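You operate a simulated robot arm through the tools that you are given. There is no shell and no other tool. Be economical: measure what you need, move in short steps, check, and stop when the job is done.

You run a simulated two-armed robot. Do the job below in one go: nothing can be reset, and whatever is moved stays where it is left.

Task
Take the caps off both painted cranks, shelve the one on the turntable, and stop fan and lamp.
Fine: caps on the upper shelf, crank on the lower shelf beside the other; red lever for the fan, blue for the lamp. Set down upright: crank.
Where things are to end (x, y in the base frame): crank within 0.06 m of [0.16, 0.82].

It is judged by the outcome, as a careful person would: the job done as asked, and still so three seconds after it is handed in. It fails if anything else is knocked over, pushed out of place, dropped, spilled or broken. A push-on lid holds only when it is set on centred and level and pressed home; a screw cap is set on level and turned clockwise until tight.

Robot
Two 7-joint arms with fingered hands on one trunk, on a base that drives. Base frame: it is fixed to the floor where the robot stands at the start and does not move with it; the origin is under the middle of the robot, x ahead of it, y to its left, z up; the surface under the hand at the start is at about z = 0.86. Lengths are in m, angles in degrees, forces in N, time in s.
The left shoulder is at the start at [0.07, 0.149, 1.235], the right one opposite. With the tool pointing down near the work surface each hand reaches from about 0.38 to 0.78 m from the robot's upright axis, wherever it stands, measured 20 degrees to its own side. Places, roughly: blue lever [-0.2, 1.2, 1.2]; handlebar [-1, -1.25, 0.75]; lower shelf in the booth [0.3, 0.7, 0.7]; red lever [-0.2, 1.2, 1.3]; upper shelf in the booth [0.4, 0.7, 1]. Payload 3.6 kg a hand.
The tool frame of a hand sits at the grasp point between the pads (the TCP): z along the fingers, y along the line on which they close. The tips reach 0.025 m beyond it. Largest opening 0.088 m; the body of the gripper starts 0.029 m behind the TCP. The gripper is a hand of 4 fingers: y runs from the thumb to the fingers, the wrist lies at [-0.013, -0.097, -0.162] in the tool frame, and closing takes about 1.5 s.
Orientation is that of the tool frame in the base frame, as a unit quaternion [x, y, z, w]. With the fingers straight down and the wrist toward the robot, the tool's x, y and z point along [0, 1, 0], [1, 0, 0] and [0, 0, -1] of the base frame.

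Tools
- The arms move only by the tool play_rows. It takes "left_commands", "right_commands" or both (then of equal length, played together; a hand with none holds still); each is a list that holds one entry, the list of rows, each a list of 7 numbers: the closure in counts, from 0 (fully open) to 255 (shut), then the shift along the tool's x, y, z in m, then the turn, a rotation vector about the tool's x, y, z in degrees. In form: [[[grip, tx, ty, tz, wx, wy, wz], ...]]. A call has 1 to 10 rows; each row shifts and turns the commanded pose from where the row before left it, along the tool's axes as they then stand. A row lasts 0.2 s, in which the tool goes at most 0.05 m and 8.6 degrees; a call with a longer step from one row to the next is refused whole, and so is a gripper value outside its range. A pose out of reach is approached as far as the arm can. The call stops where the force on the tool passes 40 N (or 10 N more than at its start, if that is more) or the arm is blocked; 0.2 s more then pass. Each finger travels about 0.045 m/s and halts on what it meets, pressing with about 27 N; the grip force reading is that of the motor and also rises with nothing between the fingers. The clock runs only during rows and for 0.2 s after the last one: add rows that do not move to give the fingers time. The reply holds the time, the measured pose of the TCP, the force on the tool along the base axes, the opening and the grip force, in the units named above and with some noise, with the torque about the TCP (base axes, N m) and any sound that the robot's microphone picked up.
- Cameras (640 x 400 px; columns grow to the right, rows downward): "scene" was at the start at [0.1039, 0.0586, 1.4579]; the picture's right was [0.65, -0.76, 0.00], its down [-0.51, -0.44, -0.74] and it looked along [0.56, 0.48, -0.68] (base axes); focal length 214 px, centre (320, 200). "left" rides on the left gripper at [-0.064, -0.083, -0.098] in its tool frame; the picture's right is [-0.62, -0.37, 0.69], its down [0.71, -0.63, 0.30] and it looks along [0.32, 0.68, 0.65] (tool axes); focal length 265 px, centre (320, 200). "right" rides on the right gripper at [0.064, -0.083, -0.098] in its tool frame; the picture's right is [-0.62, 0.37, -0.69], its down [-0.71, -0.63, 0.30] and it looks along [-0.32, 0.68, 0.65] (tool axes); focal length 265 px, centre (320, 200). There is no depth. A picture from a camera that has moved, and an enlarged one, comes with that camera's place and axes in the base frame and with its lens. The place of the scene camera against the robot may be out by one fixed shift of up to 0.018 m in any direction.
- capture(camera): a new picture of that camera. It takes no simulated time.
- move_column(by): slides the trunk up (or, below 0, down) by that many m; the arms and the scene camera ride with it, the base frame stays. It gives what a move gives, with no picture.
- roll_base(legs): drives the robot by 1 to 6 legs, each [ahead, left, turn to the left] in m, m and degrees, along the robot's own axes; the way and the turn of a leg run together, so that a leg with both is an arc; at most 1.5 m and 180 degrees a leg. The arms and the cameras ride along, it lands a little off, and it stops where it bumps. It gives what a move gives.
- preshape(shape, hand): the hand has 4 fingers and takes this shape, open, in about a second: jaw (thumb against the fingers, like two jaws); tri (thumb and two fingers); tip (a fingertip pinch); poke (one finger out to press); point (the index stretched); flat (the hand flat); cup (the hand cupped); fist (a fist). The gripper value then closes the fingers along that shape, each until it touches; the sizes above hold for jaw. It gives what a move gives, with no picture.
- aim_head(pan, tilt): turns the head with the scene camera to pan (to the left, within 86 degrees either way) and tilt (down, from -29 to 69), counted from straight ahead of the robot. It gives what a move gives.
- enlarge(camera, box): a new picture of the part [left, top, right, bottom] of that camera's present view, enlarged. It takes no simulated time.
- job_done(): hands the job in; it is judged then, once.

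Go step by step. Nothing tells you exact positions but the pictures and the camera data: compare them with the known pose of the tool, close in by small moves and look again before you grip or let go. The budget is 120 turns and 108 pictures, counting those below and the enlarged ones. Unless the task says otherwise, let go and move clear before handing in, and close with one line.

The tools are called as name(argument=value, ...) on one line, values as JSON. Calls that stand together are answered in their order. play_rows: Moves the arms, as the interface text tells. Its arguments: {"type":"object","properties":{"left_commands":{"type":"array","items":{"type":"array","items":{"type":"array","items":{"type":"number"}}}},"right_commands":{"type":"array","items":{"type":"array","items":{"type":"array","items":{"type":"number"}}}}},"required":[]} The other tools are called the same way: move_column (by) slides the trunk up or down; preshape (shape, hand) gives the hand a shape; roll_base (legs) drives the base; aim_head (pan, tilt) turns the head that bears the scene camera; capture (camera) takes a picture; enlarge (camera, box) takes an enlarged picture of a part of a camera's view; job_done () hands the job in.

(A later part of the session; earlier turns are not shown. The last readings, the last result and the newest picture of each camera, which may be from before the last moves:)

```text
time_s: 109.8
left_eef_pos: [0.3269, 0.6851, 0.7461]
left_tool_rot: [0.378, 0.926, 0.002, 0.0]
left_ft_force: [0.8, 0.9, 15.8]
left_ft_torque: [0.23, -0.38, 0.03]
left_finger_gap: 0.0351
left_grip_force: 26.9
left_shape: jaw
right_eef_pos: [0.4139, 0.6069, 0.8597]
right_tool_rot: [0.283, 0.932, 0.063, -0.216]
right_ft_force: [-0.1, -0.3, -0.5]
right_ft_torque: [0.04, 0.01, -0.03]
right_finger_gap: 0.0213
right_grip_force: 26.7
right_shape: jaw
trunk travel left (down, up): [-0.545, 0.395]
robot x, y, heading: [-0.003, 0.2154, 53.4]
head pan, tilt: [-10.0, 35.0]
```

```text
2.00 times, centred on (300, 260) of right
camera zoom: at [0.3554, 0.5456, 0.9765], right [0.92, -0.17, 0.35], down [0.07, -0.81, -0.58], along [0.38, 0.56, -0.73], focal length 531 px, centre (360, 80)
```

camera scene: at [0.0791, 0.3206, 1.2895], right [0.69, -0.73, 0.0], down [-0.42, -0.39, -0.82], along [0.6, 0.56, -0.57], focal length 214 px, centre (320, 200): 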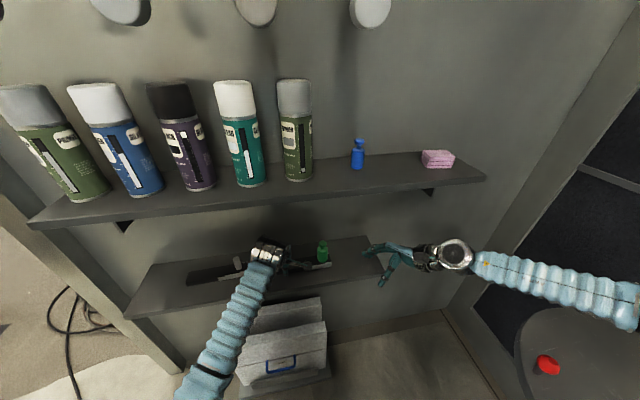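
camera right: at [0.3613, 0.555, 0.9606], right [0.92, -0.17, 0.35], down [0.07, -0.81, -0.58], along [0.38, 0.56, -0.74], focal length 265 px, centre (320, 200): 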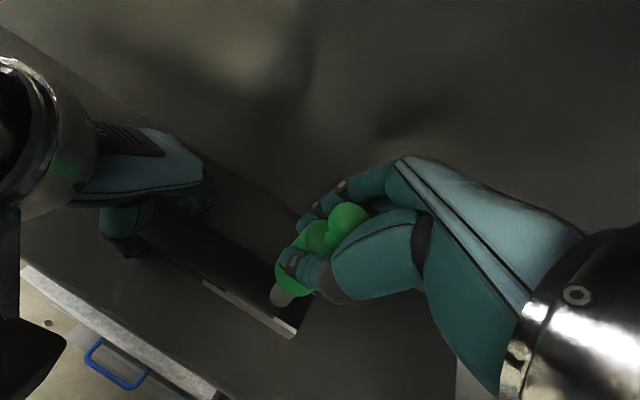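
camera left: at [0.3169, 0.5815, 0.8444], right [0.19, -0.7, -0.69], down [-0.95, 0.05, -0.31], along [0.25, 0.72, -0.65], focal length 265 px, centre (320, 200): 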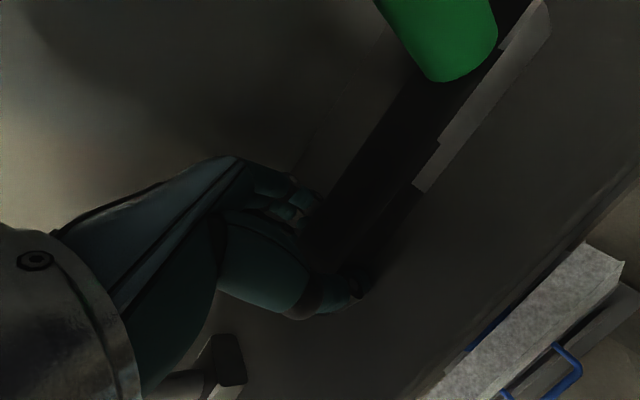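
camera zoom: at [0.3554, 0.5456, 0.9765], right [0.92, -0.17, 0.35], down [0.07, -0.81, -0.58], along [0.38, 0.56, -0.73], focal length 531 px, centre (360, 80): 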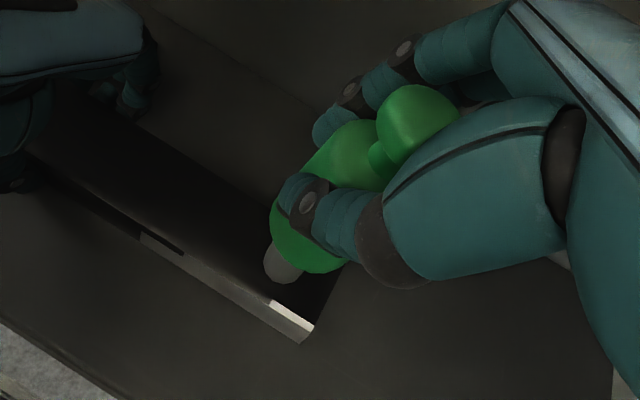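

It is free. I'll take the right hand out to the front, and open the left and lift it away from the crank.

play_rows(right_commands=[[[255, 0, -0.02, 0, 0, 0, 0], [255, 0, -0.035, 0, 0, 0, 0], [255, 0, -0.04, 0, 0, 0, 0], [255, 0, -0.04, 0, 0, 0, 0], [255, 0, -0.03, 0, 0, 0, 0], [255, 0, 0, 0, 0, 0, 0]]])

play_rows(left_commands=[[[180, 0, 0, 0, 0, 0, 0], [100, 0, 0, 0, 0, 0, 0], [0, 0, 0, 0, 0, 0, 0], [0, 0, 0, 0, 0, 0, 0], [0, 0, 0, 0, 0, 0, 0], [0, 0, 0, 0, 0, 0, 0], [0, 0, 0, -0.015, 0, 0, 0], [0, 0, 0, -0.025, 0, 0, 0], [0, 0, 0, -0.02, 0, 0, 0], [0, 0, 0, 0, 0, 0, 0]]])

play_rows(left_commands=[[[0, 0, -0.04, 0, 0, 0, 0], [0, 0, -0.04, 0, 0, 0, 0], [0, 0, -0.04, 0, 0, 0, 0], [0, 0.02, -0.03, 0, 0, 0, 0], [0, 0, 0, 0, 0, 0, 0]]])

capture(camera="scene")

```text
time_s: 111.2
left_eef_pos: [0.3281, 0.6862, 0.7457]
left_tool_rot: [0.378, 0.926, 0.001, 0.0]
left_ft_force: [0.7, 1.0, 15.8]
left_ft_torque: [0.26, -0.39, 0.07]
left_finger_gap: 0.0349
left_grip_force: 26.9
left_shape: jaw
right_eef_pos: [0.3219, 0.4693, 0.8597]
right_tool_rot: [0.284, 0.932, 0.061, -0.217]
right_ft_force: [0.8, -0.9, -0.3]
right_ft_torque: [-0.01, -0.04, 0.0]
right_finger_gap: 0.0213
right_grip_force: 26.7
right_shape: jaw
trunk travel left (down, up): [-0.545, 0.395]
robot x, y, heading: [-0.0049, 0.2172, 53.2]
head pan, tilt: [-10.0, 35.0]
```

```text
time_s: 113.3
left_eef_pos: [0.3289, 0.687, 0.8054]
left_tool_rot: [0.378, 0.926, 0.0, 0.0]
left_ft_force: [-0.5, -0.7, 0.0]
left_ft_torque: [0.01, -0.01, 0.01]
left_finger_gap: 0.0873
left_grip_force: 0.0
left_shape: jaw
right_eef_pos: [0.3228, 0.4709, 0.8588]
right_tool_rot: [0.283, 0.932, 0.06, -0.217]
right_ft_force: [1.0, -0.3, 0.0]
right_ft_torque: [-0.03, 0.01, -0.05]
right_finger_gap: 0.0213
right_grip_force: 27.3
right_shape: jaw
trunk travel left (down, up): [-0.545, 0.395]
robot x, y, heading: [-0.0044, 0.2181, 53.4]
head pan, tilt: [-10.0, 35.0]
```

```text
time_s: 114.5
left_eef_pos: [0.2114, 0.5949, 0.8037]
left_tool_rot: [0.378, 0.926, 0.001, -0.002]
left_ft_force: [0.0, 0.4, -0.5]
left_ft_torque: [0.03, 0.02, -0.02]
left_finger_gap: 0.0878
left_grip_force: 0.0
left_shape: jaw
right_eef_pos: [0.3235, 0.4713, 0.858]
right_tool_rot: [0.284, 0.932, 0.06, -0.218]
right_ft_force: [0.0, 0.0, -0.2]
right_ft_torque: [-0.03, 0.01, 0.01]
right_finger_gap: 0.021
right_grip_force: 27.3
right_shape: jaw
trunk travel left (down, up): [-0.545, 0.395]
robot x, y, heading: [-0.0022, 0.2184, 53.4]
head pan, tilt: [-10.0, 35.0]
```

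```text
18 pictures are left
camera scene: at [0.0819, 0.323, 1.289], right [0.69, -0.73, 0.0], down [-0.42, -0.39, -0.82], along [0.59, 0.56, -0.57], focal length 214 px, centre (320, 200)
```

scene: 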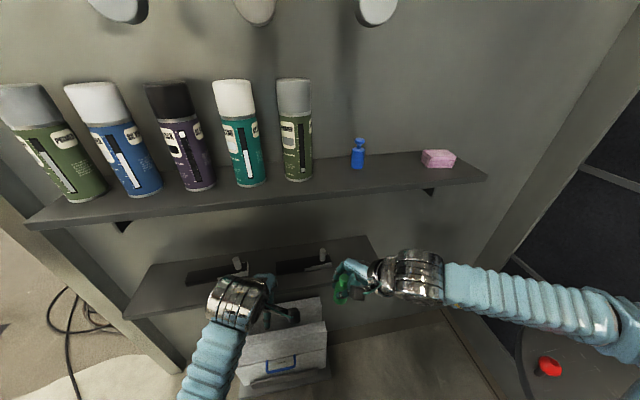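

Both studs are bare and the cranks are in place. I'll raise the trunk to bring the green cap above the upper shelf, then shift right toward the gap between the blue cap and the block.

move_column(by=0.265)

play_rows(right_commands=[[[255, -0.0414, 0, -0.0202, 0, 0, 0], [255, -0.0414, 0, -0.0202, 0, 0, 0], [255, -0.0414, 0, -0.0202, 0, 0, 0], [255, -0.0414, 0, -0.0202, 0, 0, 0], [255, 0, 0, 0, 0, 0, 0]]])

play_rows(right_commands=[[[255, 0, 0.039, 0, 0, 0, 0], [255, 0, 0.039, 0, 0, 0, 0], [255, 0, 0.039, 0, 0, 0, 0], [255, 0, 0.039, 0, 0, 0, 0], [255, 0, 0.036, 0, 0, 0, 0], [255, 0, 0, 0, 0, 0, 0]]])

capture(camera="scene")

capture(camera="right")

```text
time_s: 117.3
left_eef_pos: [0.2112, 0.594, 1.069]
left_tool_rot: [0.378, 0.926, 0.0, 0.0]
left_ft_force: [-0.2, 1.1, -0.4]
left_ft_torque: [-0.01, -0.02, -0.01]
left_finger_gap: 0.0878
left_grip_force: 0.0
left_shape: jaw
right_eef_pos: [0.324, 0.474, 1.1239]
right_tool_rot: [0.283, 0.932, 0.06, -0.216]
right_ft_force: [-0.4, -1.2, 0.6]
right_ft_torque: [-0.01, 0.0, 0.0]
right_finger_gap: 0.0211
right_grip_force: 26.6
right_shape: jaw
trunk travel left (down, up): [-0.81, 0.13]
robot x, y, heading: [-0.0053, 0.2168, 53.5]
head pan, tilt: [-10.0, 35.0]
```

```text
time_s: 118.5
left_eef_pos: [0.2101, 0.5944, 1.0692]
left_tool_rot: [0.377, 0.926, 0.001, 0.0]
left_ft_force: [-0.4, -0.4, 0.2]
left_ft_torque: [-0.01, 0.0, 0.0]
left_finger_gap: 0.0877
left_grip_force: 0.2
left_shape: jaw
right_eef_pos: [0.4768, 0.3676, 1.1243]
right_tool_rot: [0.284, 0.932, 0.06, -0.217]
right_ft_force: [-0.3, -0.4, -0.7]
right_ft_torque: [0.01, -0.01, 0.01]
right_finger_gap: 0.0206
right_grip_force: 26.8
right_shape: jaw
trunk travel left (down, up): [-0.81, 0.13]
robot x, y, heading: [-0.0056, 0.217, 53.8]
head pan, tilt: [-10.0, 35.0]
```

```text
time_s: 119.9
left_eef_pos: [0.2114, 0.5942, 1.0703]
left_tool_rot: [0.378, 0.926, 0.001, 0.0]
left_ft_force: [0.4, 0.1, -1.1]
left_ft_torque: [0.0, -0.01, 0.0]
left_finger_gap: 0.0876
left_grip_force: 0.1
left_shape: jaw
right_eef_pos: [0.5803, 0.5292, 1.122]
right_tool_rot: [0.283, 0.932, 0.06, -0.217]
right_ft_force: [-0.1, -0.2, 0.6]
right_ft_torque: [0.0, 0.01, 0.02]
right_finger_gap: 0.0204
right_grip_force: 26.6
right_shape: jaw
trunk travel left (down, up): [-0.81, 0.13]
robot x, y, heading: [-0.0036, 0.2159, 53.4]
head pan, tilt: [-10.0, 35.0]
```

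```text
17 pictures are left
camera scene: at [0.0786, 0.3214, 1.5544], right [0.69, -0.73, 0.0], down [-0.42, -0.39, -0.82], along [0.6, 0.56, -0.57], focal length 214 px, centre (320, 200)
```

scene: 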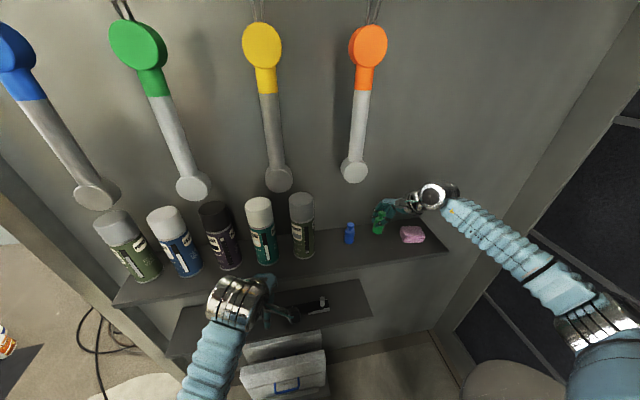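

```text
16 pictures are left
camera right: at [0.5231, 0.4689, 1.24], right [0.92, -0.17, 0.35], down [0.07, -0.81, -0.58], along [0.38, 0.56, -0.74], focal length 265 px, centre (320, 200)
```

right: 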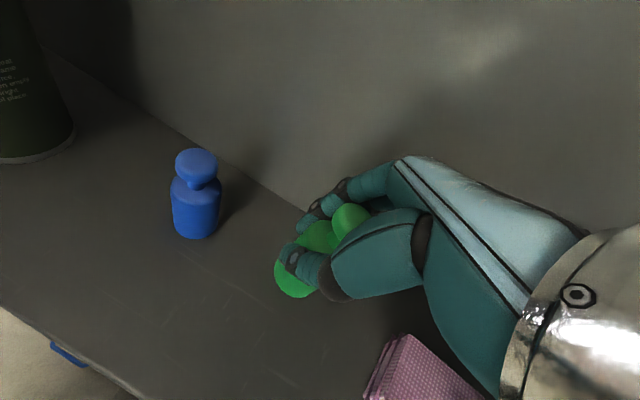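

The green cap is over free shelf between the blue cap and the block. I'll lower it carefully.

play_rows(right_commands=[[[255, -0.0053, 0, 0.0108, 0, 0, 0], [255, -0.0035, 0, 0.0072, 0, 0, 0], [255, -0.0018, 0, 0.0036, 0, 0, 0], [255, -0.0009, 0, 0.0018, 0, 0, 0], [255, 0, 0, 0, 0, 0, 0]]])

```text
time_s: 121.1
left_eef_pos: [0.2106, 0.5945, 1.0694]
left_tool_rot: [0.378, 0.926, 0.001, 0.0]
left_ft_force: [-0.1, 1.1, 0.4]
left_ft_torque: [0.03, -0.01, 0.01]
left_finger_gap: 0.0878
left_grip_force: 0.0
left_shape: jaw
right_eef_pos: [0.5823, 0.5293, 1.0965]
right_tool_rot: [0.284, 0.932, 0.061, -0.217]
right_ft_force: [0.7, -0.3, 0.5]
right_ft_torque: [0.01, 0.05, -0.03]
right_finger_gap: 0.0206
right_grip_force: 26.8
right_shape: jaw
trunk travel left (down, up): [-0.81, 0.13]
robot x, y, heading: [-0.0048, 0.218, 53.5]
head pan, tilt: [-10.0, 35.0]
```

play_rows(right_commands=[[[255, -0.0009, 0, 0.0018, 0, 0, 0], [255, -0.0009, 0, 0.0018, 0, 0, 0], [255, -0.0009, 0, 0.0018, 0, 0, 0], [255, 0, 0, 0, 0, 0, 0]]])

capture(camera="right")

```text
time_s: 122.1
left_eef_pos: [0.2104, 0.5947, 1.0682]
left_tool_rot: [0.378, 0.926, 0.001, 0.0]
left_ft_force: [0.6, -0.5, 0.2]
left_ft_torque: [-0.01, 0.02, 0.02]
left_finger_gap: 0.0875
left_grip_force: 0.2
left_shape: jaw
right_eef_pos: [0.5828, 0.5303, 1.0901]
right_tool_rot: [0.283, 0.932, 0.061, -0.217]
right_ft_force: [-0.4, 1.2, 6.6]
right_ft_torque: [0.09, -0.13, 0.05]
right_finger_gap: 0.0208
right_grip_force: 27.0
right_shape: jaw
trunk travel left (down, up): [-0.81, 0.13]
robot x, y, heading: [-0.0016, 0.2157, 53.2]
head pan, tilt: [-10.0, 35.0]
```

```text
15 pictures are left
camera right: at [0.5242, 0.469, 1.2079], right [0.92, -0.17, 0.35], down [0.07, -0.81, -0.58], along [0.38, 0.56, -0.74], focal length 265 px, centre (320, 200)
```

right: 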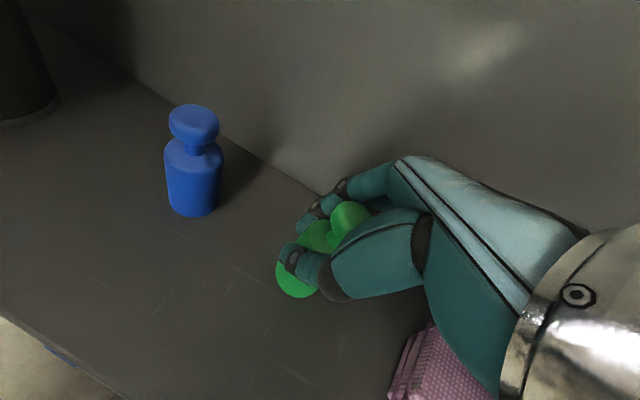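

Contact at 6.6 N as predicted, so I'll release. Then I'll retreat along the tool axis, up and to the right, and back out.

play_rows(right_commands=[[[200, 0, 0, 0, 0, 0, 0], [150, 0, 0, 0, 0, 0, 0], [100, 0, 0, 0, 0, 0, 0], [50, 0, 0, 0, 0, 0, 0], [0, 0, 0, 0, 0, 0, 0], [0, 0, 0, 0, 0, 0, 0], [0, 0, 0, 0, 0, 0, 0]]])

play_rows(right_commands=[[[0, 0.0088, 0, -0.018, 0, 0, 0], [0, 0.0132, 0, -0.027, 0, 0, 0], [0, 0.0132, 0, -0.027, 0, 0, 0], [0, 0.0132, 0, -0.027, 0, 0, 0], [0, 0, -0.04, 0, 0, 0, 0], [0, 0, -0.04, 0, 0, 0, 0], [0, 0, -0.04, 0, 0, 0, 0], [0, 0, -0.04, 0, 0, 0, 0], [0, 0, -0.03, 0, 0, 0, 0], [0, 0, 0, 0, 0, 0, 0]]])

capture(camera="right")

```text
time_s: 123.7
left_eef_pos: [0.2098, 0.5956, 1.0683]
left_tool_rot: [0.377, 0.926, 0.001, 0.0]
left_ft_force: [-0.7, -0.3, 0.8]
left_ft_torque: [-0.01, 0.02, 0.01]
left_finger_gap: 0.0875
left_grip_force: 0.0
left_shape: jaw
right_eef_pos: [0.582, 0.5283, 1.0886]
right_tool_rot: [0.283, 0.932, 0.06, -0.217]
right_ft_force: [0.2, -1.0, 0.5]
right_ft_torque: [0.01, 0.0, 0.02]
right_finger_gap: 0.0877
right_grip_force: 0.0
right_shape: jaw
trunk travel left (down, up): [-0.81, 0.13]
robot x, y, heading: [-0.0037, 0.2204, 53.5]
head pan, tilt: [-10.0, 35.0]
```

```text
time_s: 125.9
left_eef_pos: [0.2124, 0.5955, 1.0688]
left_tool_rot: [0.378, 0.926, 0.0, -0.001]
left_ft_force: [-0.1, 0.5, 0.5]
left_ft_torque: [-0.01, 0.05, -0.02]
left_finger_gap: 0.0877
left_grip_force: 0.1
left_shape: jaw
right_eef_pos: [0.4782, 0.3744, 1.2018]
right_tool_rot: [0.284, 0.932, 0.06, -0.219]
right_ft_force: [0.7, 0.7, 0.2]
right_ft_torque: [0.03, 0.0, -0.01]
right_finger_gap: 0.0876
right_grip_force: 0.0
right_shape: jaw
trunk travel left (down, up): [-0.81, 0.13]
robot x, y, heading: [-0.0021, 0.217, 53.7]
head pan, tilt: [-10.0, 35.0]
```

```text
14 pictures are left
camera right: at [0.4207, 0.3137, 1.3186], right [0.92, -0.17, 0.35], down [0.07, -0.81, -0.58], along [0.38, 0.56, -0.74], focal length 265 px, centre (320, 200)
```

right: 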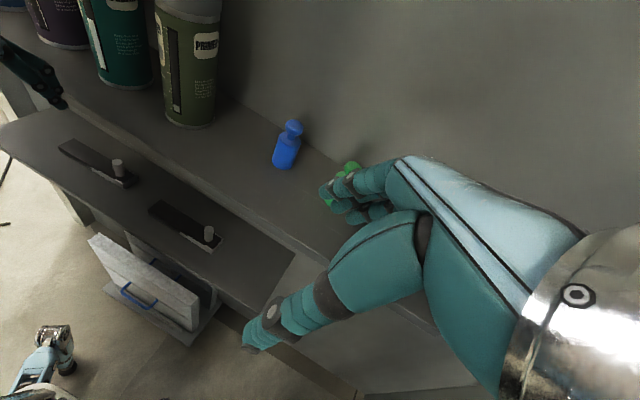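

The green cap stands on the shelf behind the fingers. Now for the levers: I'll look left toward the wall end.

aim_head(pan=48, tilt=12)

capture(camera="scene")

```text
time_s: 127.1
left_eef_pos: [0.2111, 0.5959, 1.0678]
left_tool_rot: [0.378, 0.926, -0.001, 0.0]
left_ft_force: [0.0, -0.1, -0.2]
left_ft_torque: [-0.02, -0.01, -0.04]
left_finger_gap: 0.0878
left_grip_force: 0.0
left_shape: jaw
right_eef_pos: [0.4773, 0.3741, 1.2007]
right_tool_rot: [0.284, 0.932, 0.06, -0.217]
right_ft_force: [1.0, 0.8, 0.2]
right_ft_torque: [0.01, 0.0, 0.03]
right_finger_gap: 0.0876
right_grip_force: 0.0
right_shape: jaw
trunk travel left (down, up): [-0.81, 0.13]
robot x, y, heading: [-0.005, 0.2199, 53.5]
head pan, tilt: [48.0, 12.0]
```

```text
13 pictures are left
camera scene: at [-0.0012, 0.3548, 1.5909], right [0.98, 0.2, 0.0], down [0.04, -0.2, -0.98], along [-0.19, 0.96, -0.21], focal length 214 px, centre (320, 200)
```

scene: 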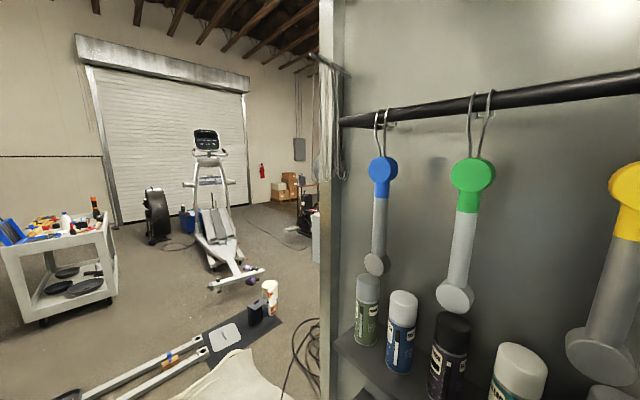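

The levers must be on the post's outer end. I'll back off slightly and strafe left along the wall, then look.

roll_base(legs=[[-0.1, 0.15, 0], [0, 0.4, 0]])

aim_head(pan=10, tilt=15)

capture(camera="scene")

```text
time_s: 135.0
left_eef_pos: [-0.2941, 0.8442, 1.0695]
left_tool_rot: [0.379, 0.925, 0.0, 0.0]
left_ft_force: [0.6, -0.6, -0.5]
left_ft_torque: [-0.04, 0.02, -0.04]
left_finger_gap: 0.0879
left_grip_force: 0.2
left_shape: jaw
right_eef_pos: [-0.0284, 0.6223, 1.2021]
right_tool_rot: [0.284, 0.932, 0.06, -0.216]
right_ft_force: [0.8, 0.0, 0.7]
right_ft_torque: [0.01, -0.03, 0.03]
right_finger_gap: 0.0877
right_grip_force: 0.1
right_shape: jaw
trunk travel left (down, up): [-0.81, 0.13]
robot x, y, heading: [-0.5127, 0.4679, 53.3]
head pan, tilt: [48.0, 12.0]
```

```text
time_s: 136.0
left_eef_pos: [-0.2927, 0.8446, 1.0687]
left_tool_rot: [0.379, 0.925, 0.001, 0.0]
left_ft_force: [0.2, -0.2, 0.0]
left_ft_torque: [0.02, 0.02, 0.02]
left_finger_gap: 0.0875
left_grip_force: 0.0
left_shape: jaw
right_eef_pos: [-0.0281, 0.622, 1.2021]
right_tool_rot: [0.285, 0.932, 0.061, -0.216]
right_ft_force: [0.2, 0.1, -0.3]
right_ft_torque: [0.0, 0.03, 0.02]
right_finger_gap: 0.0878
right_grip_force: 0.0
right_shape: jaw
trunk travel left (down, up): [-0.81, 0.13]
robot x, y, heading: [-0.5109, 0.4663, 53.2]
head pan, tilt: [10.0, 15.0]
```

```text
12 pictures are left
camera scene: at [-0.448, 0.5957, 1.5862], right [0.89, -0.45, 0.0], down [-0.12, -0.23, -0.97], along [0.43, 0.86, -0.26], focal length 214 px, centre (320, 200)
```

scene: 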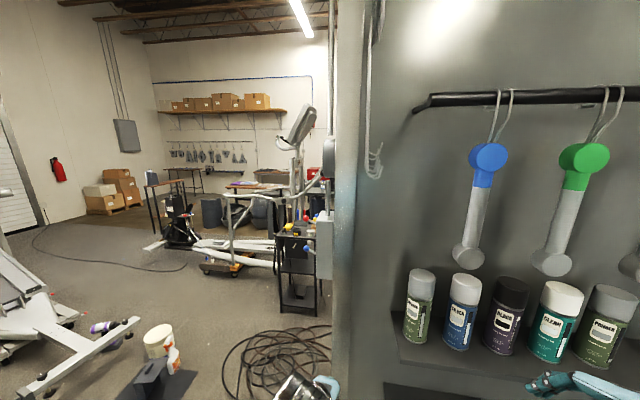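

I can see grey boxes and a bit of red at the post's outer edge. I'll enlarge that area.

enlarge(camera="scene", box=[265, 120, 385, 290])

```text
2.35 times, centred on (325, 205) of scene
camera zoom: at [-0.448, 0.5957, 1.5862], right [0.89, -0.45, 0.0], down [-0.12, -0.23, -0.97], along [0.43, 0.86, -0.26], focal length 505 px, centre (308, 188)
```

zoom: 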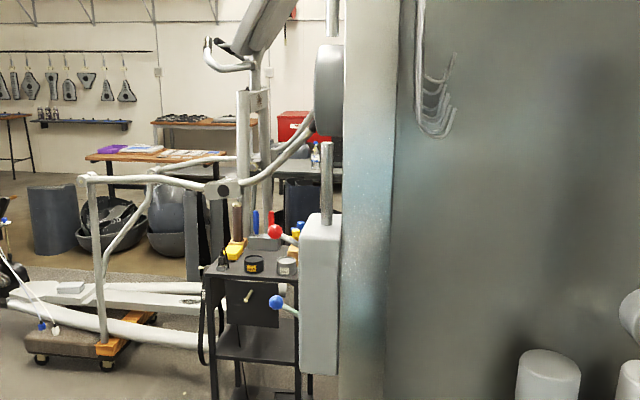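

The levers are on a box on the post's outer end: red ball above, blue ball below, both sticking out to the left. I'll drive further left to see the box face.

roll_base(legs=[[0, 0.42, 0], [0.12, 0, 0]])

aim_head(pan=-20, tilt=20)

enlarge(camera="scene", box=[200, 60, 440, 260])

```text
time_s: 143.5
left_eef_pos: [-0.5579, 1.1819, 1.0694]
left_tool_rot: [0.376, 0.927, 0.001, 0.001]
left_ft_force: [0.0, 0.2, 0.1]
left_ft_torque: [0.02, 0.02, 0.01]
left_finger_gap: 0.0878
left_grip_force: 0.1
left_shape: jaw
right_eef_pos: [-0.2918, 0.9609, 1.2039]
right_tool_rot: [0.282, 0.933, 0.06, -0.216]
right_ft_force: [-0.1, -0.4, 0.3]
right_ft_torque: [-0.02, 0.01, -0.02]
right_finger_gap: 0.0877
right_grip_force: 0.0
right_shape: jaw
trunk travel left (down, up): [-0.81, 0.13]
robot x, y, heading: [-0.7709, 0.8084, 53.6]
head pan, tilt: [10.0, 15.0]
```

```text
time_s: 144.4
left_eef_pos: [-0.5552, 1.1839, 1.0689]
left_tool_rot: [0.376, 0.927, -0.001, -0.001]
left_ft_force: [0.0, -0.6, 0.4]
left_ft_torque: [0.0, 0.0, 0.02]
left_finger_gap: 0.0876
left_grip_force: 0.0
left_shape: jaw
right_eef_pos: [-0.2879, 0.9636, 1.201]
right_tool_rot: [0.283, 0.932, 0.059, -0.217]
right_ft_force: [-0.7, 0.1, 0.7]
right_ft_torque: [-0.01, -0.02, 0.03]
right_finger_gap: 0.088
right_grip_force: 0.1
right_shape: jaw
trunk travel left (down, up): [-0.81, 0.13]
robot x, y, heading: [-0.7682, 0.8068, 53.4]
head pan, tilt: [-20.0, 20.0]
```

```text
2.00 times, centred on (320, 160) of scene
camera zoom: at [-0.6699, 0.9061, 1.5779], right [0.55, -0.83, 0.0], down [-0.29, -0.19, -0.94], along [0.78, 0.52, -0.34], focal length 429 px, centre (320, 280)
```

zoom: 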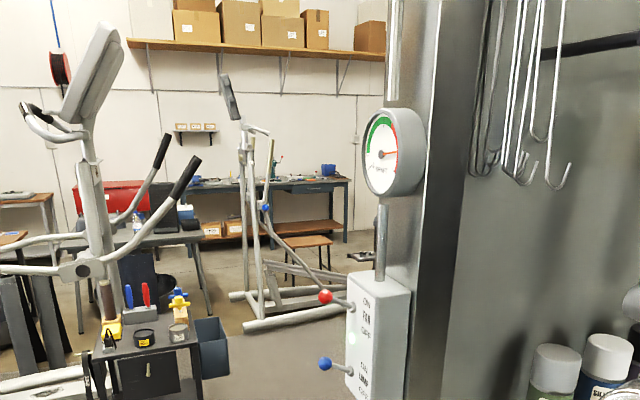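

The box has labels by each lever. I'll read them closely.

enlarge(camera="scene", box=[305, 185, 365, 265])

```text
5.00 times, centred on (335, 225) of scene
camera zoom: at [-0.6699, 0.9061, 1.5779], right [0.55, -0.83, 0.0], down [-0.29, -0.19, -0.94], along [0.78, 0.52, -0.34], focal length 1072 px, centre (245, 75)
```

zoom: 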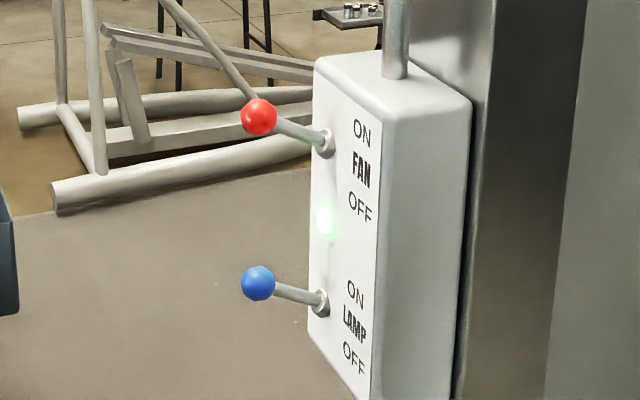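

Both levers are ON (up) and OFF is down; the red ball is at about (-0.189,1.218,1.34) and the blue at (-0.187,1.219,1.23). I'll close the right hand as a pusher, unroll it and pitch it to point forward, doing blue first.

play_rows(right_commands=[[[100, 0, 0, 0, 0, -8.5, 0], [200, 0, 0, 0, 0, -8.5, 0], [255, 0, 0, 0, 0, -8.5, 0], [255, 0, 0, 0, -8.2, 0, 0], [255, 0, 0, 0, -8.2, 0, 0], [255, 0, 0, 0, -8.2, 0, 0], [255, 0, 0, 0, -8.2, 0, 0], [255, 0, 0, 0, 0, 0, 0]]])

play_rows(right_commands=[[[255, 0, 0, 0, -8.2, 0, 0], [255, 0, 0, 0, -8.2, 0, 0], [255, 0, 0, 0, -8.2, 0, 0], [255, 0, 0, 0, -8.2, 0, 0], [255, 0, 0, 0, 0, 0, 0], [255, 0, 0, 0, 0, 0, 0], [255, 0, 0, 0, 0, 0, 0]]])

```text
time_s: 146.2
left_eef_pos: [-0.5573, 1.1834, 1.0686]
left_tool_rot: [0.376, 0.927, 0.0, 0.0]
left_ft_force: [0.0, -0.8, -0.5]
left_ft_torque: [-0.02, 0.01, 0.02]
left_finger_gap: 0.0876
left_grip_force: 0.0
left_shape: jaw
right_eef_pos: [-0.2495, 0.9816, 1.202]
right_tool_rot: [0.276, 0.92, 0.268, 0.075]
right_ft_force: [-0.4, 0.2, -0.4]
right_ft_torque: [-0.03, -0.03, 0.01]
right_finger_gap: 0.0
right_grip_force: 27.1
right_shape: jaw
right hand out of reach, approached as far as the arm can: row 5, 6, 7
trunk travel left (down, up): [-0.81, 0.13]
robot x, y, heading: [-0.7696, 0.808, 53.7]
head pan, tilt: [-20.0, 20.0]
```

```text
time_s: 147.8
left_eef_pos: [-0.5536, 1.1851, 1.0678]
left_tool_rot: [0.376, 0.927, -0.002, 0.0]
left_ft_force: [1.1, -0.4, -0.2]
left_ft_torque: [0.02, 0.03, 0.02]
left_finger_gap: 0.0877
left_grip_force: 0.1
left_shape: jaw
right_eef_pos: [-0.2183, 0.9651, 1.2131]
right_tool_rot: [0.253, 0.82, 0.49, 0.154]
right_ft_force: [0.6, 0.4, 0.0]
right_ft_torque: [0.0, 0.01, -0.01]
right_finger_gap: 0.0002
right_grip_force: 26.9
right_shape: jaw
right hand out of reach, approached as far as the arm can: row 1, 4
trunk travel left (down, up): [-0.81, 0.13]
robot x, y, heading: [-0.7709, 0.8103, 53.7]
head pan, tilt: [-20.0, 20.0]
```

The pitch is done at about 62°. I'll move left and up in front of the levers, then advance 0.14 m and look.

play_rows(right_commands=[[[255, 0.0423, 0.0191, -0.0102, 0, 0, 0], [255, 0.0423, 0.0191, -0.0102, 0, 0, 0], [255, 0.0423, 0.0191, -0.0102, 0, 0, 0], [255, 0, 0.0164, 0.0309, 0, 0, 0], [255, 0, 0.0164, 0.0309, 0, 0, 0], [255, 0, 0.0164, 0.0309, 0, 0, 0], [255, 0, 0.0164, 0.0309, 0, 0, 0], [255, 0, 0, 0, 0, 0, 0]]])

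enlarge(camera="scene", box=[260, 150, 420, 290])

```text
time_s: 149.7
left_eef_pos: [-0.555, 1.1844, 1.0692]
left_tool_rot: [0.376, 0.927, -0.001, 0.0]
left_ft_force: [-0.3, -0.1, 0.5]
left_ft_torque: [-0.02, -0.02, 0.0]
left_finger_gap: 0.0879
left_grip_force: 0.1
left_shape: jaw
right_eef_pos: [-0.1505, 1.0034, 1.2943]
right_tool_rot: [0.256, 0.818, 0.491, 0.156]
right_ft_force: [-0.1, -0.1, 0.8]
right_ft_torque: [0.02, 0.02, 0.02]
right_finger_gap: 0.0
right_grip_force: 27.0
right_shape: jaw
right hand out of reach, approached as far as the arm can: row 1, 2, 3, 4, 5, 6, 7
trunk travel left (down, up): [-0.81, 0.13]
robot x, y, heading: [-0.7666, 0.807, 53.9]
head pan, tilt: [-20.0, 20.0]
```

```text
2.86 times, centred on (340, 220) of scene
camera zoom: at [-0.6703, 0.9063, 1.5779], right [0.55, -0.83, 0.0], down [-0.29, -0.19, -0.94], along [0.78, 0.52, -0.34], focal length 613 px, centre (263, 143)
```

zoom: 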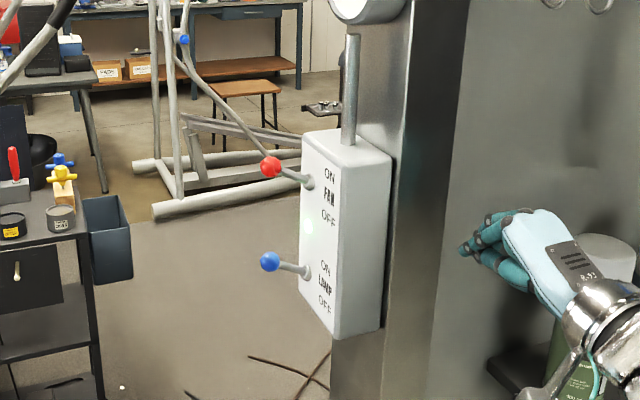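

The right arm got stuck out of position, inside the booth mouth. I'll back the base off, then undo most of the pitch and re-read.

roll_base(legs=[[-0.12, 0, 0]])

play_rows(right_commands=[[[255, 0, 0, 0, 8.2, 0, 0], [255, 0, 0, 0, 8.2, 0, 0], [255, 0, 0, 0, 8.2, 0, 0], [255, 0, 0, 0, 8.2, 0, 0], [255, 0, 0, 0, 0, 0, 0], [255, 0, 0, 0, 0, 0, 0], [255, 0, 0, 0, 0, 0, 0]]])

```text
time_s: 151.9
left_eef_pos: [-0.625, 1.0848, 1.0693]
left_tool_rot: [0.378, 0.926, 0.0, -0.001]
left_ft_force: [-0.2, 0.6, 0.1]
left_ft_torque: [0.01, 0.0, -0.01]
left_finger_gap: 0.0877
left_grip_force: 0.0
left_shape: jaw
right_eef_pos: [-0.2205, 0.9026, 1.2924]
right_tool_rot: [0.256, 0.82, 0.489, 0.154]
right_ft_force: [-0.7, 0.9, -0.2]
right_ft_torque: [0.02, -0.03, 0.01]
right_finger_gap: 0.0
right_grip_force: 26.8
right_shape: jaw
trunk travel left (down, up): [-0.81, 0.13]
robot x, y, heading: [-0.8443, 0.705, 53.4]
head pan, tilt: [-20.0, 20.0]
```

```text
time_s: 153.5
left_eef_pos: [-0.628, 1.0853, 1.0695]
left_tool_rot: [0.378, 0.926, 0.001, -0.001]
left_ft_force: [-0.1, -0.3, -0.2]
left_ft_torque: [0.01, 0.01, -0.01]
left_finger_gap: 0.0876
left_grip_force: 0.1
left_shape: jaw
right_eef_pos: [-0.2241, 0.9018, 1.2944]
right_tool_rot: [0.29, 0.924, 0.238, 0.078]
right_ft_force: [0.8, 0.3, -0.5]
right_ft_torque: [0.01, 0.01, -0.01]
right_finger_gap: 0.0
right_grip_force: 26.9
right_shape: jaw
trunk travel left (down, up): [-0.81, 0.13]
robot x, y, heading: [-0.8433, 0.7037, 53.5]
head pan, tilt: [-20.0, 20.0]
```

The pose is retained at about 29° pitch. I'll move left in front of the levers in this posture.

play_rows(right_commands=[[[255, 0.04, 0, 0, 0, 0, 0], [255, 0.04, 0, 0, 0, 0, 0], [255, 0.04, 0, 0, 0, 0, 0], [255, 0.045, 0, 0, 0, 0, 0], [255, 0, 0, 0, 0, 0, 0]]])

```text
time_s: 154.7
left_eef_pos: [-0.6275, 1.0849, 1.0687]
left_tool_rot: [0.376, 0.926, 0.001, 0.0]
left_ft_force: [0.2, -0.4, 0.3]
left_ft_torque: [0.02, -0.05, 0.03]
left_finger_gap: 0.0879
left_grip_force: 0.1
left_shape: jaw
right_eef_pos: [-0.3585, 0.9975, 1.2912]
right_tool_rot: [0.291, 0.923, 0.238, 0.077]
right_ft_force: [-0.6, -0.3, -0.3]
right_ft_torque: [0.02, -0.01, -0.02]
right_finger_gap: 0.0
right_grip_force: 27.0
right_shape: jaw
trunk travel left (down, up): [-0.81, 0.13]
robot x, y, heading: [-0.8405, 0.7066, 53.5]
head pan, tilt: [-20.0, 20.0]
```

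That reached fine. I'll try adding a little more pitch here.

play_rows(right_commands=[[[255, 0, 0, 0, -8, 0, 0], [255, 0, 0, 0, -8, 0, 0], [255, 0, 0, 0, 0, 0, 0]]])

```text
time_s: 155.5
left_eef_pos: [-0.6268, 1.0859, 1.0686]
left_tool_rot: [0.378, 0.926, -0.001, -0.001]
left_ft_force: [-0.2, -0.6, 0.0]
left_ft_torque: [0.0, -0.02, 0.02]
left_finger_gap: 0.0875
left_grip_force: 0.1
left_shape: jaw
right_eef_pos: [-0.3627, 1.0003, 1.2939]
right_tool_rot: [0.269, 0.89, 0.35, 0.112]
right_ft_force: [0.5, 0.4, -0.6]
right_ft_torque: [0.05, 0.02, 0.02]
right_finger_gap: 0.0002
right_grip_force: 26.7
right_shape: jaw
right hand out of reach, approached as far as the arm can: row 2
trunk travel left (down, up): [-0.81, 0.13]
robot x, y, heading: [-0.8428, 0.7078, 53.7]
head pan, tilt: [-20.0, 20.0]
```

Pitch is now about 43°, good enough. I'll drive ahead 0.17 m, then check the hand against the levers.

roll_base(legs=[[0.17, 0, 0]])

enlarge(camera="scene", box=[240, 150, 420, 290])

```text
time_s: 158.2
left_eef_pos: [-0.5295, 1.2201, 1.069]
left_tool_rot: [0.378, 0.926, 0.001, 0.001]
left_ft_force: [-0.1, 0.0, -1.1]
left_ft_torque: [-0.02, -0.01, 0.0]
left_finger_gap: 0.0876
left_grip_force: 0.0
left_shape: jaw
right_eef_pos: [-0.2661, 1.134, 1.2955]
right_tool_rot: [0.268, 0.891, 0.349, 0.112]
right_ft_force: [0.5, 0.1, 0.3]
right_ft_torque: [-0.01, 0.0, 0.01]
right_finger_gap: 0.0001
right_grip_force: 27.0
right_shape: jaw
trunk travel left (down, up): [-0.81, 0.13]
robot x, y, heading: [-0.7443, 0.8458, 53.3]
head pan, tilt: [-20.0, 20.0]
```

```text
2.86 times, centred on (330, 220) of scene
camera zoom: at [-0.6463, 0.9419, 1.5783], right [0.55, -0.84, 0.0], down [-0.28, -0.19, -0.94], along [0.79, 0.52, -0.34], focal length 613 px, centre (291, 143)
```

zoom: 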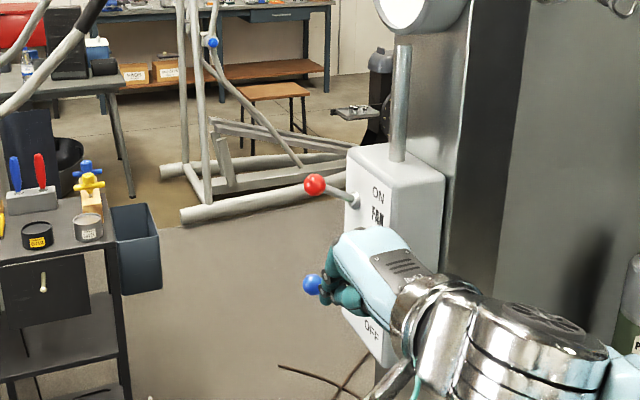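

The fist is directly in front of the blue lever. I'll lower 13 mm, advance over the blue ball, and check.

play_rows(right_commands=[[[255, -0.01, -0.0092, 0.0099, 0, 0, 0], [255, 0, 0.0239, 0.0223, 0, 0, 0], [255, 0, 0.0239, 0.0223, 0, 0, 0], [255, 0, 0.0239, 0.0223, 0, 0, 0], [255, 0, 0, 0, 0, 0, 0]]])

enlarge(camera="scene", box=[240, 150, 420, 290])

```text
time_s: 159.4
left_eef_pos: [-0.5269, 1.22, 1.0689]
left_tool_rot: [0.378, 0.926, -0.001, -0.001]
left_ft_force: [-0.2, -0.5, 0.0]
left_ft_torque: [-0.01, -0.02, -0.02]
left_finger_gap: 0.0877
left_grip_force: 0.1
left_shape: jaw
right_eef_pos: [-0.199, 1.2126, 1.2818]
right_tool_rot: [0.269, 0.891, 0.35, 0.112]
right_ft_force: [-0.2, -0.1, -0.4]
right_ft_torque: [0.01, 0.02, 0.01]
right_finger_gap: 0.0002
right_grip_force: 26.5
right_shape: jaw
trunk travel left (down, up): [-0.81, 0.13]
robot x, y, heading: [-0.7441, 0.844, 53.2]
head pan, tilt: [-20.0, 20.0]
```

```text
2.86 times, centred on (330, 220) of scene
camera zoom: at [-0.6434, 0.9416, 1.5781], right [0.55, -0.84, 0.0], down [-0.29, -0.19, -0.94], along [0.78, 0.52, -0.34], focal length 613 px, centre (291, 143)
```

zoom: 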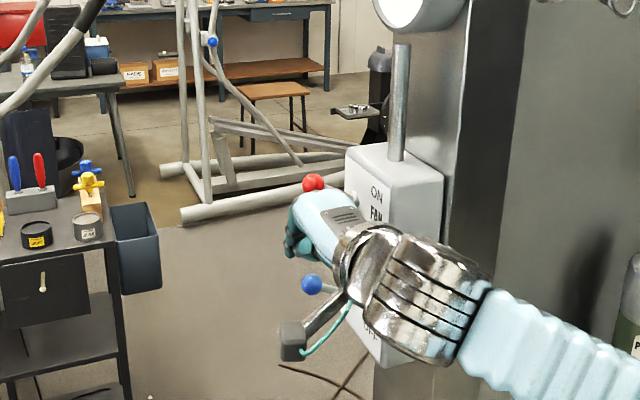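

The fingertips are just above the blue ball. I'll push straight down in 1 cm steps.

play_rows(right_commands=[[[255, 0, -0.0068, 0.0073, 0, 0, 0], [255, 0, -0.0068, 0.0073, 0, 0, 0], [255, 0, -0.0068, 0.0073, 0, 0, 0], [255, 0, -0.0068, 0.0073, 0, 0, 0], [255, 0, -0.0068, 0.0073, 0, 0, 0], [255, 0, -0.0034, 0.0037, 0, 0, 0], [255, 0, 0, 0, 0, 0, 0]]])

enlarge(camera="scene", box=[240, 150, 420, 290])

```text
time_s: 161.1
left_eef_pos: [-0.5265, 1.2188, 1.0691]
left_tool_rot: [0.378, 0.926, 0.0, 0.0]
left_ft_force: [-0.3, 0.3, 0.1]
left_ft_torque: [-0.02, -0.01, 0.0]
left_finger_gap: 0.0873
left_grip_force: 0.1
left_shape: jaw
right_eef_pos: [-0.1981, 1.2112, 1.272]
right_tool_rot: [0.268, 0.892, 0.347, 0.11]
right_ft_force: [0.7, -0.3, 0.0]
right_ft_torque: [0.0, 0.01, -0.02]
right_finger_gap: 0.0
right_grip_force: 26.8
right_shape: jaw
right hand out of reach, approached as far as the arm can: row 2, 3, 4, 5, 6
trunk travel left (down, up): [-0.81, 0.13]
robot x, y, heading: [-0.7423, 0.8463, 53.2]
head pan, tilt: [-20.0, 20.0]
```

```text
2.86 times, centred on (330, 220) of scene
camera zoom: at [-0.6424, 0.9419, 1.578], right [0.55, -0.84, 0.0], down [-0.29, -0.19, -0.94], along [0.78, 0.52, -0.34], focal length 613 px, centre (291, 143)
```

zoom: 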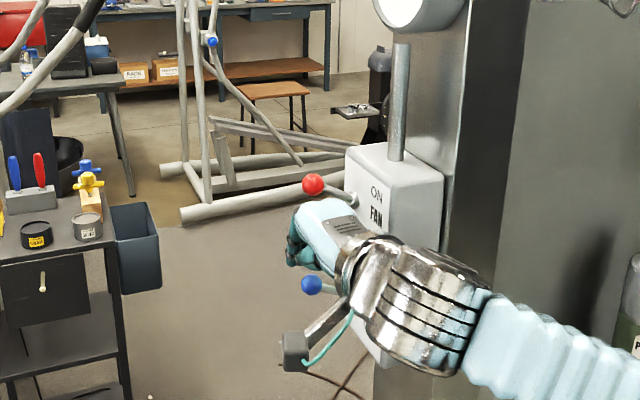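

The arm can't go lower at this pitch, but the trunk can. I'll lower the column in steps and watch the force.

move_column(by=-0.03)

move_column(by=-0.015)

```text
time_s: 161.8
left_eef_pos: [-0.53, 1.2214, 1.0393]
left_tool_rot: [0.377, 0.926, -0.001, 0.001]
left_ft_force: [-0.2, 0.5, 0.4]
left_ft_torque: [-0.03, -0.01, 0.01]
left_finger_gap: 0.0879
left_grip_force: 0.0
left_shape: jaw
right_eef_pos: [-0.2028, 1.2141, 1.2438]
right_tool_rot: [0.264, 0.892, 0.349, 0.109]
right_ft_force: [-10.4, 8.7, 5.5]
right_ft_torque: [0.23, 0.12, 0.25]
right_finger_gap: 0.0001
right_grip_force: 26.9
right_shape: jaw
trunk travel left (down, up): [-0.78, 0.16]
robot x, y, heading: [-0.7416, 0.846, 53.7]
head pan, tilt: [-20.0, 20.0]
```

```text
time_s: 162.4
left_eef_pos: [-0.5251, 1.2188, 1.0244]
left_tool_rot: [0.377, 0.926, 0.0, 0.0]
left_ft_force: [-0.7, -0.4, -0.2]
left_ft_torque: [-0.03, 0.01, 0.01]
left_finger_gap: 0.0879
left_grip_force: 0.0
left_shape: jaw
right_eef_pos: [-0.1963, 1.209, 1.2244]
right_tool_rot: [0.269, 0.892, 0.347, 0.11]
right_ft_force: [0.4, 0.9, 0.6]
right_ft_torque: [0.0, 0.01, -0.01]
right_finger_gap: 0.0
right_grip_force: 27.3
right_shape: jaw
trunk travel left (down, up): [-0.765, 0.175]
robot x, y, heading: [-0.7406, 0.8463, 53.4]
head pan, tilt: [-20.0, 20.0]
heard: click
```

A click: the blue lever has flipped. I'll retreat, rise to the red lever's level, and repeat.

play_rows(right_commands=[[[255, 0, -0.0244, -0.0227, 0, 0, 0], [255, 0, -0.0244, -0.0227, 0, 0, 0], [255, 0, -0.0244, -0.0227, 0, 0, 0], [255, 0, 0.0103, -0.011, 0, 0, 0], [255, 0, 0.0103, -0.011, 0, 0, 0], [255, 0, 0, 0, 0, 0, 0]]])

move_column(by=0.145)

enlarge(camera="scene", box=[220, 150, 440, 330])

```text
time_s: 163.8
left_eef_pos: [-0.5274, 1.2201, 1.0249]
left_tool_rot: [0.378, 0.926, 0.0, 0.0]
left_ft_force: [-0.6, 0.6, -0.2]
left_ft_torque: [0.0, 0.01, -0.02]
left_finger_gap: 0.0876
left_grip_force: 0.1
left_shape: jaw
right_eef_pos: [-0.2552, 1.1271, 1.256]
right_tool_rot: [0.267, 0.892, 0.348, 0.111]
right_ft_force: [0.5, -1.0, 0.3]
right_ft_torque: [-0.02, 0.0, -0.03]
right_finger_gap: 0.0
right_grip_force: 26.6
right_shape: jaw
trunk travel left (down, up): [-0.765, 0.175]
robot x, y, heading: [-0.7415, 0.846, 53.6]
head pan, tilt: [-20.0, 20.0]
```

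```text
time_s: 165.5
left_eef_pos: [-0.5259, 1.22, 1.1689]
left_tool_rot: [0.378, 0.926, 0.0, 0.001]
left_ft_force: [0.7, 0.8, 0.5]
left_ft_torque: [-0.03, -0.01, -0.02]
left_finger_gap: 0.0877
left_grip_force: 0.1
left_shape: jaw
right_eef_pos: [-0.2533, 1.1272, 1.4011]
right_tool_rot: [0.268, 0.892, 0.346, 0.11]
right_ft_force: [-0.1, -0.2, -0.2]
right_ft_torque: [-0.02, 0.0, 0.02]
right_finger_gap: 0.0003
right_grip_force: 27.5
right_shape: jaw
trunk travel left (down, up): [-0.91, 0.03]
robot x, y, heading: [-0.7413, 0.8448, 53.4]
head pan, tilt: [-20.0, 20.0]
```

```text
2.22 times, centred on (330, 240) of scene
camera zoom: at [-0.6427, 0.9422, 1.6779], right [0.55, -0.84, 0.0], down [-0.29, -0.19, -0.94], along [0.78, 0.52, -0.34], focal length 477 px, centre (298, 111)
```

zoom: 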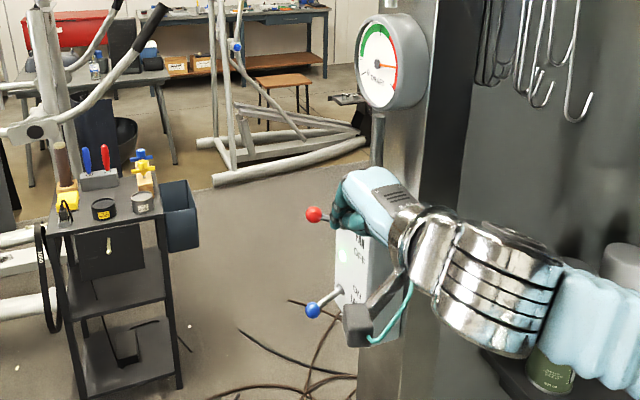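

The blue lever now points down (OFF). I'll advance over the red ball and lower the column.

play_rows(right_commands=[[[255, 0, 0.0244, 0.0227, 0, 0, 0], [255, 0, 0.0244, 0.0227, 0, 0, 0], [255, 0, 0.0244, 0.0227, 0, 0, 0], [255, 0, 0, 0, 0, 0, 0]]])

move_column(by=-0.035)

move_column(by=-0.015)

```text
time_s: 166.5
left_eef_pos: [-0.528, 1.2192, 1.1694]
left_tool_rot: [0.378, 0.926, 0.0, -0.001]
left_ft_force: [0.8, 0.0, 0.1]
left_ft_torque: [0.0, -0.03, -0.02]
left_finger_gap: 0.0877
left_grip_force: 0.2
left_shape: jaw
right_eef_pos: [-0.1987, 1.2107, 1.401]
right_tool_rot: [0.268, 0.892, 0.348, 0.111]
right_ft_force: [0.3, -1.4, 0.1]
right_ft_torque: [-0.01, 0.01, 0.01]
right_finger_gap: 0.0001
right_grip_force: 26.6
right_shape: jaw
trunk travel left (down, up): [-0.91, 0.03]
robot x, y, heading: [-0.7402, 0.8491, 53.6]
head pan, tilt: [-20.0, 20.0]
```

```text
time_s: 167.3
left_eef_pos: [-0.5262, 1.2197, 1.1332]
left_tool_rot: [0.377, 0.926, 0.001, 0.0]
left_ft_force: [-0.1, 1.0, -0.1]
left_ft_torque: [0.0, 0.0, 0.02]
left_finger_gap: 0.0876
left_grip_force: 0.1
left_shape: jaw
right_eef_pos: [-0.1977, 1.2113, 1.3663]
right_tool_rot: [0.268, 0.892, 0.348, 0.111]
right_ft_force: [1.2, 0.7, 0.9]
right_ft_torque: [-0.03, 0.0, 0.02]
right_finger_gap: 0.0001
right_grip_force: 27.2
right_shape: jaw
trunk travel left (down, up): [-0.875, 0.065]
robot x, y, heading: [-0.7421, 0.8461, 53.5]
head pan, tilt: [-20.0, 20.0]
```

```text
time_s: 168.0
left_eef_pos: [-0.5265, 1.2204, 1.1185]
left_tool_rot: [0.378, 0.926, 0.0, -0.001]
left_ft_force: [0.2, -0.5, 0.8]
left_ft_torque: [0.01, 0.0, -0.02]
left_finger_gap: 0.0879
left_grip_force: 0.1
left_shape: jaw
right_eef_pos: [-0.1953, 1.2112, 1.3492]
right_tool_rot: [0.268, 0.892, 0.348, 0.11]
right_ft_force: [-0.2, 0.3, 0.4]
right_ft_torque: [0.01, 0.02, -0.03]
right_finger_gap: 0.0001
right_grip_force: 27.1
right_shape: jaw
trunk travel left (down, up): [-0.86, 0.08]
robot x, y, heading: [-0.74, 0.848, 53.3]
head pan, tilt: [-20.0, 20.0]
```

No contact yet, so I'll continue down in small steps.

move_column(by=-0.012)

move_column(by=-0.012)

```text
time_s: 168.6
left_eef_pos: [-0.5258, 1.2214, 1.1062]
left_tool_rot: [0.377, 0.926, -0.001, 0.0]
left_ft_force: [-0.2, 0.3, -0.5]
left_ft_torque: [-0.01, 0.01, -0.01]
left_finger_gap: 0.0878
left_grip_force: 0.1
left_shape: jaw
right_eef_pos: [-0.1963, 1.2112, 1.3376]
right_tool_rot: [0.269, 0.892, 0.347, 0.111]
right_ft_force: [0.2, 0.2, -0.4]
right_ft_torque: [0.03, -0.02, 0.04]
right_finger_gap: 0.0
right_grip_force: 26.9
right_shape: jaw
trunk travel left (down, up): [-0.848, 0.092]
robot x, y, heading: [-0.7403, 0.8445, 53.6]
head pan, tilt: [-20.0, 20.0]
```

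```text
time_s: 169.2
left_eef_pos: [-0.5266, 1.2202, 1.0944]
left_tool_rot: [0.378, 0.926, -0.001, -0.001]
left_ft_force: [-0.1, 0.8, -0.2]
left_ft_torque: [-0.03, 0.01, 0.0]
left_finger_gap: 0.0875
left_grip_force: 0.0
left_shape: jaw
right_eef_pos: [-0.1957, 1.2112, 1.3253]
right_tool_rot: [0.269, 0.892, 0.347, 0.11]
right_ft_force: [-0.5, 0.3, 0.3]
right_ft_torque: [0.02, 0.01, 0.04]
right_finger_gap: 0.0
right_grip_force: 26.4
right_shape: jaw
trunk travel left (down, up): [-0.836, 0.104]
robot x, y, heading: [-0.7424, 0.8457, 53.2]
head pan, tilt: [-20.0, 20.0]
```

enlarge(camera="scene", box=[250, 150, 410, 270])

```text
3.33 times, centred on (330, 210) of scene
camera zoom: at [-0.6415, 0.9429, 1.6038], right [0.55, -0.84, 0.0], down [-0.29, -0.19, -0.94], along [0.78, 0.52, -0.34], focal length 715 px, centre (287, 167)
```

zoom: 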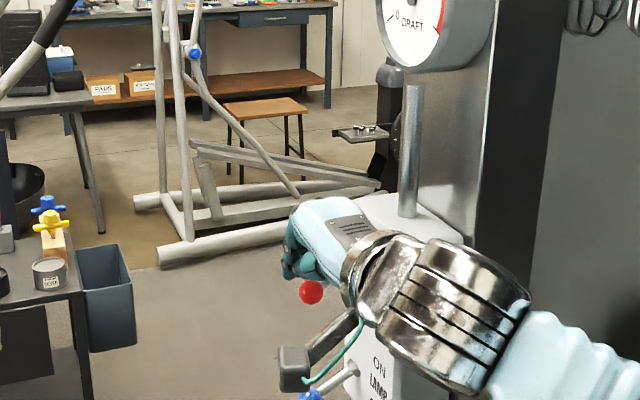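

The red ball now sits at about z≈1.30 versus 1.344 before, though no click was heard. I'll push slightly further to make sure it's fully over.

move_column(by=-0.012)

move_column(by=-0.012)

```text
time_s: 169.8
left_eef_pos: [-0.5296, 1.2182, 1.0838]
left_tool_rot: [0.378, 0.926, 0.002, 0.0]
left_ft_force: [0.7, 0.1, -0.2]
left_ft_torque: [0.0, 0.0, 0.0]
left_finger_gap: 0.0878
left_grip_force: 0.0
left_shape: jaw
right_eef_pos: [-0.1996, 1.2083, 1.3209]
right_tool_rot: [0.267, 0.889, 0.354, 0.112]
right_ft_force: [0.1, -1.0, 17.6]
right_ft_torque: [0.11, -0.43, -0.01]
right_finger_gap: 0.0
right_grip_force: 27.0
right_shape: jaw
trunk travel left (down, up): [-0.824, 0.116]
robot x, y, heading: [-0.7427, 0.8446, 53.5]
head pan, tilt: [-20.0, 20.0]
```

```text
time_s: 170.4
left_eef_pos: [-0.5312, 1.2185, 1.0714]
left_tool_rot: [0.377, 0.926, 0.001, 0.001]
left_ft_force: [-0.2, 0.4, -0.2]
left_ft_torque: [0.03, 0.01, -0.01]
left_finger_gap: 0.0876
left_grip_force: 0.0
left_shape: jaw
right_eef_pos: [-0.2041, 1.2089, 1.3091]
right_tool_rot: [0.265, 0.89, 0.353, 0.111]
right_ft_force: [-6.1, 6.4, 23.4]
right_ft_torque: [0.3, -0.44, 0.11]
right_finger_gap: 0.0
right_grip_force: 27.0
right_shape: jaw
trunk travel left (down, up): [-0.812, 0.128]
robot x, y, heading: [-0.7428, 0.8444, 53.3]
head pan, tilt: [-20.0, 20.0]
```

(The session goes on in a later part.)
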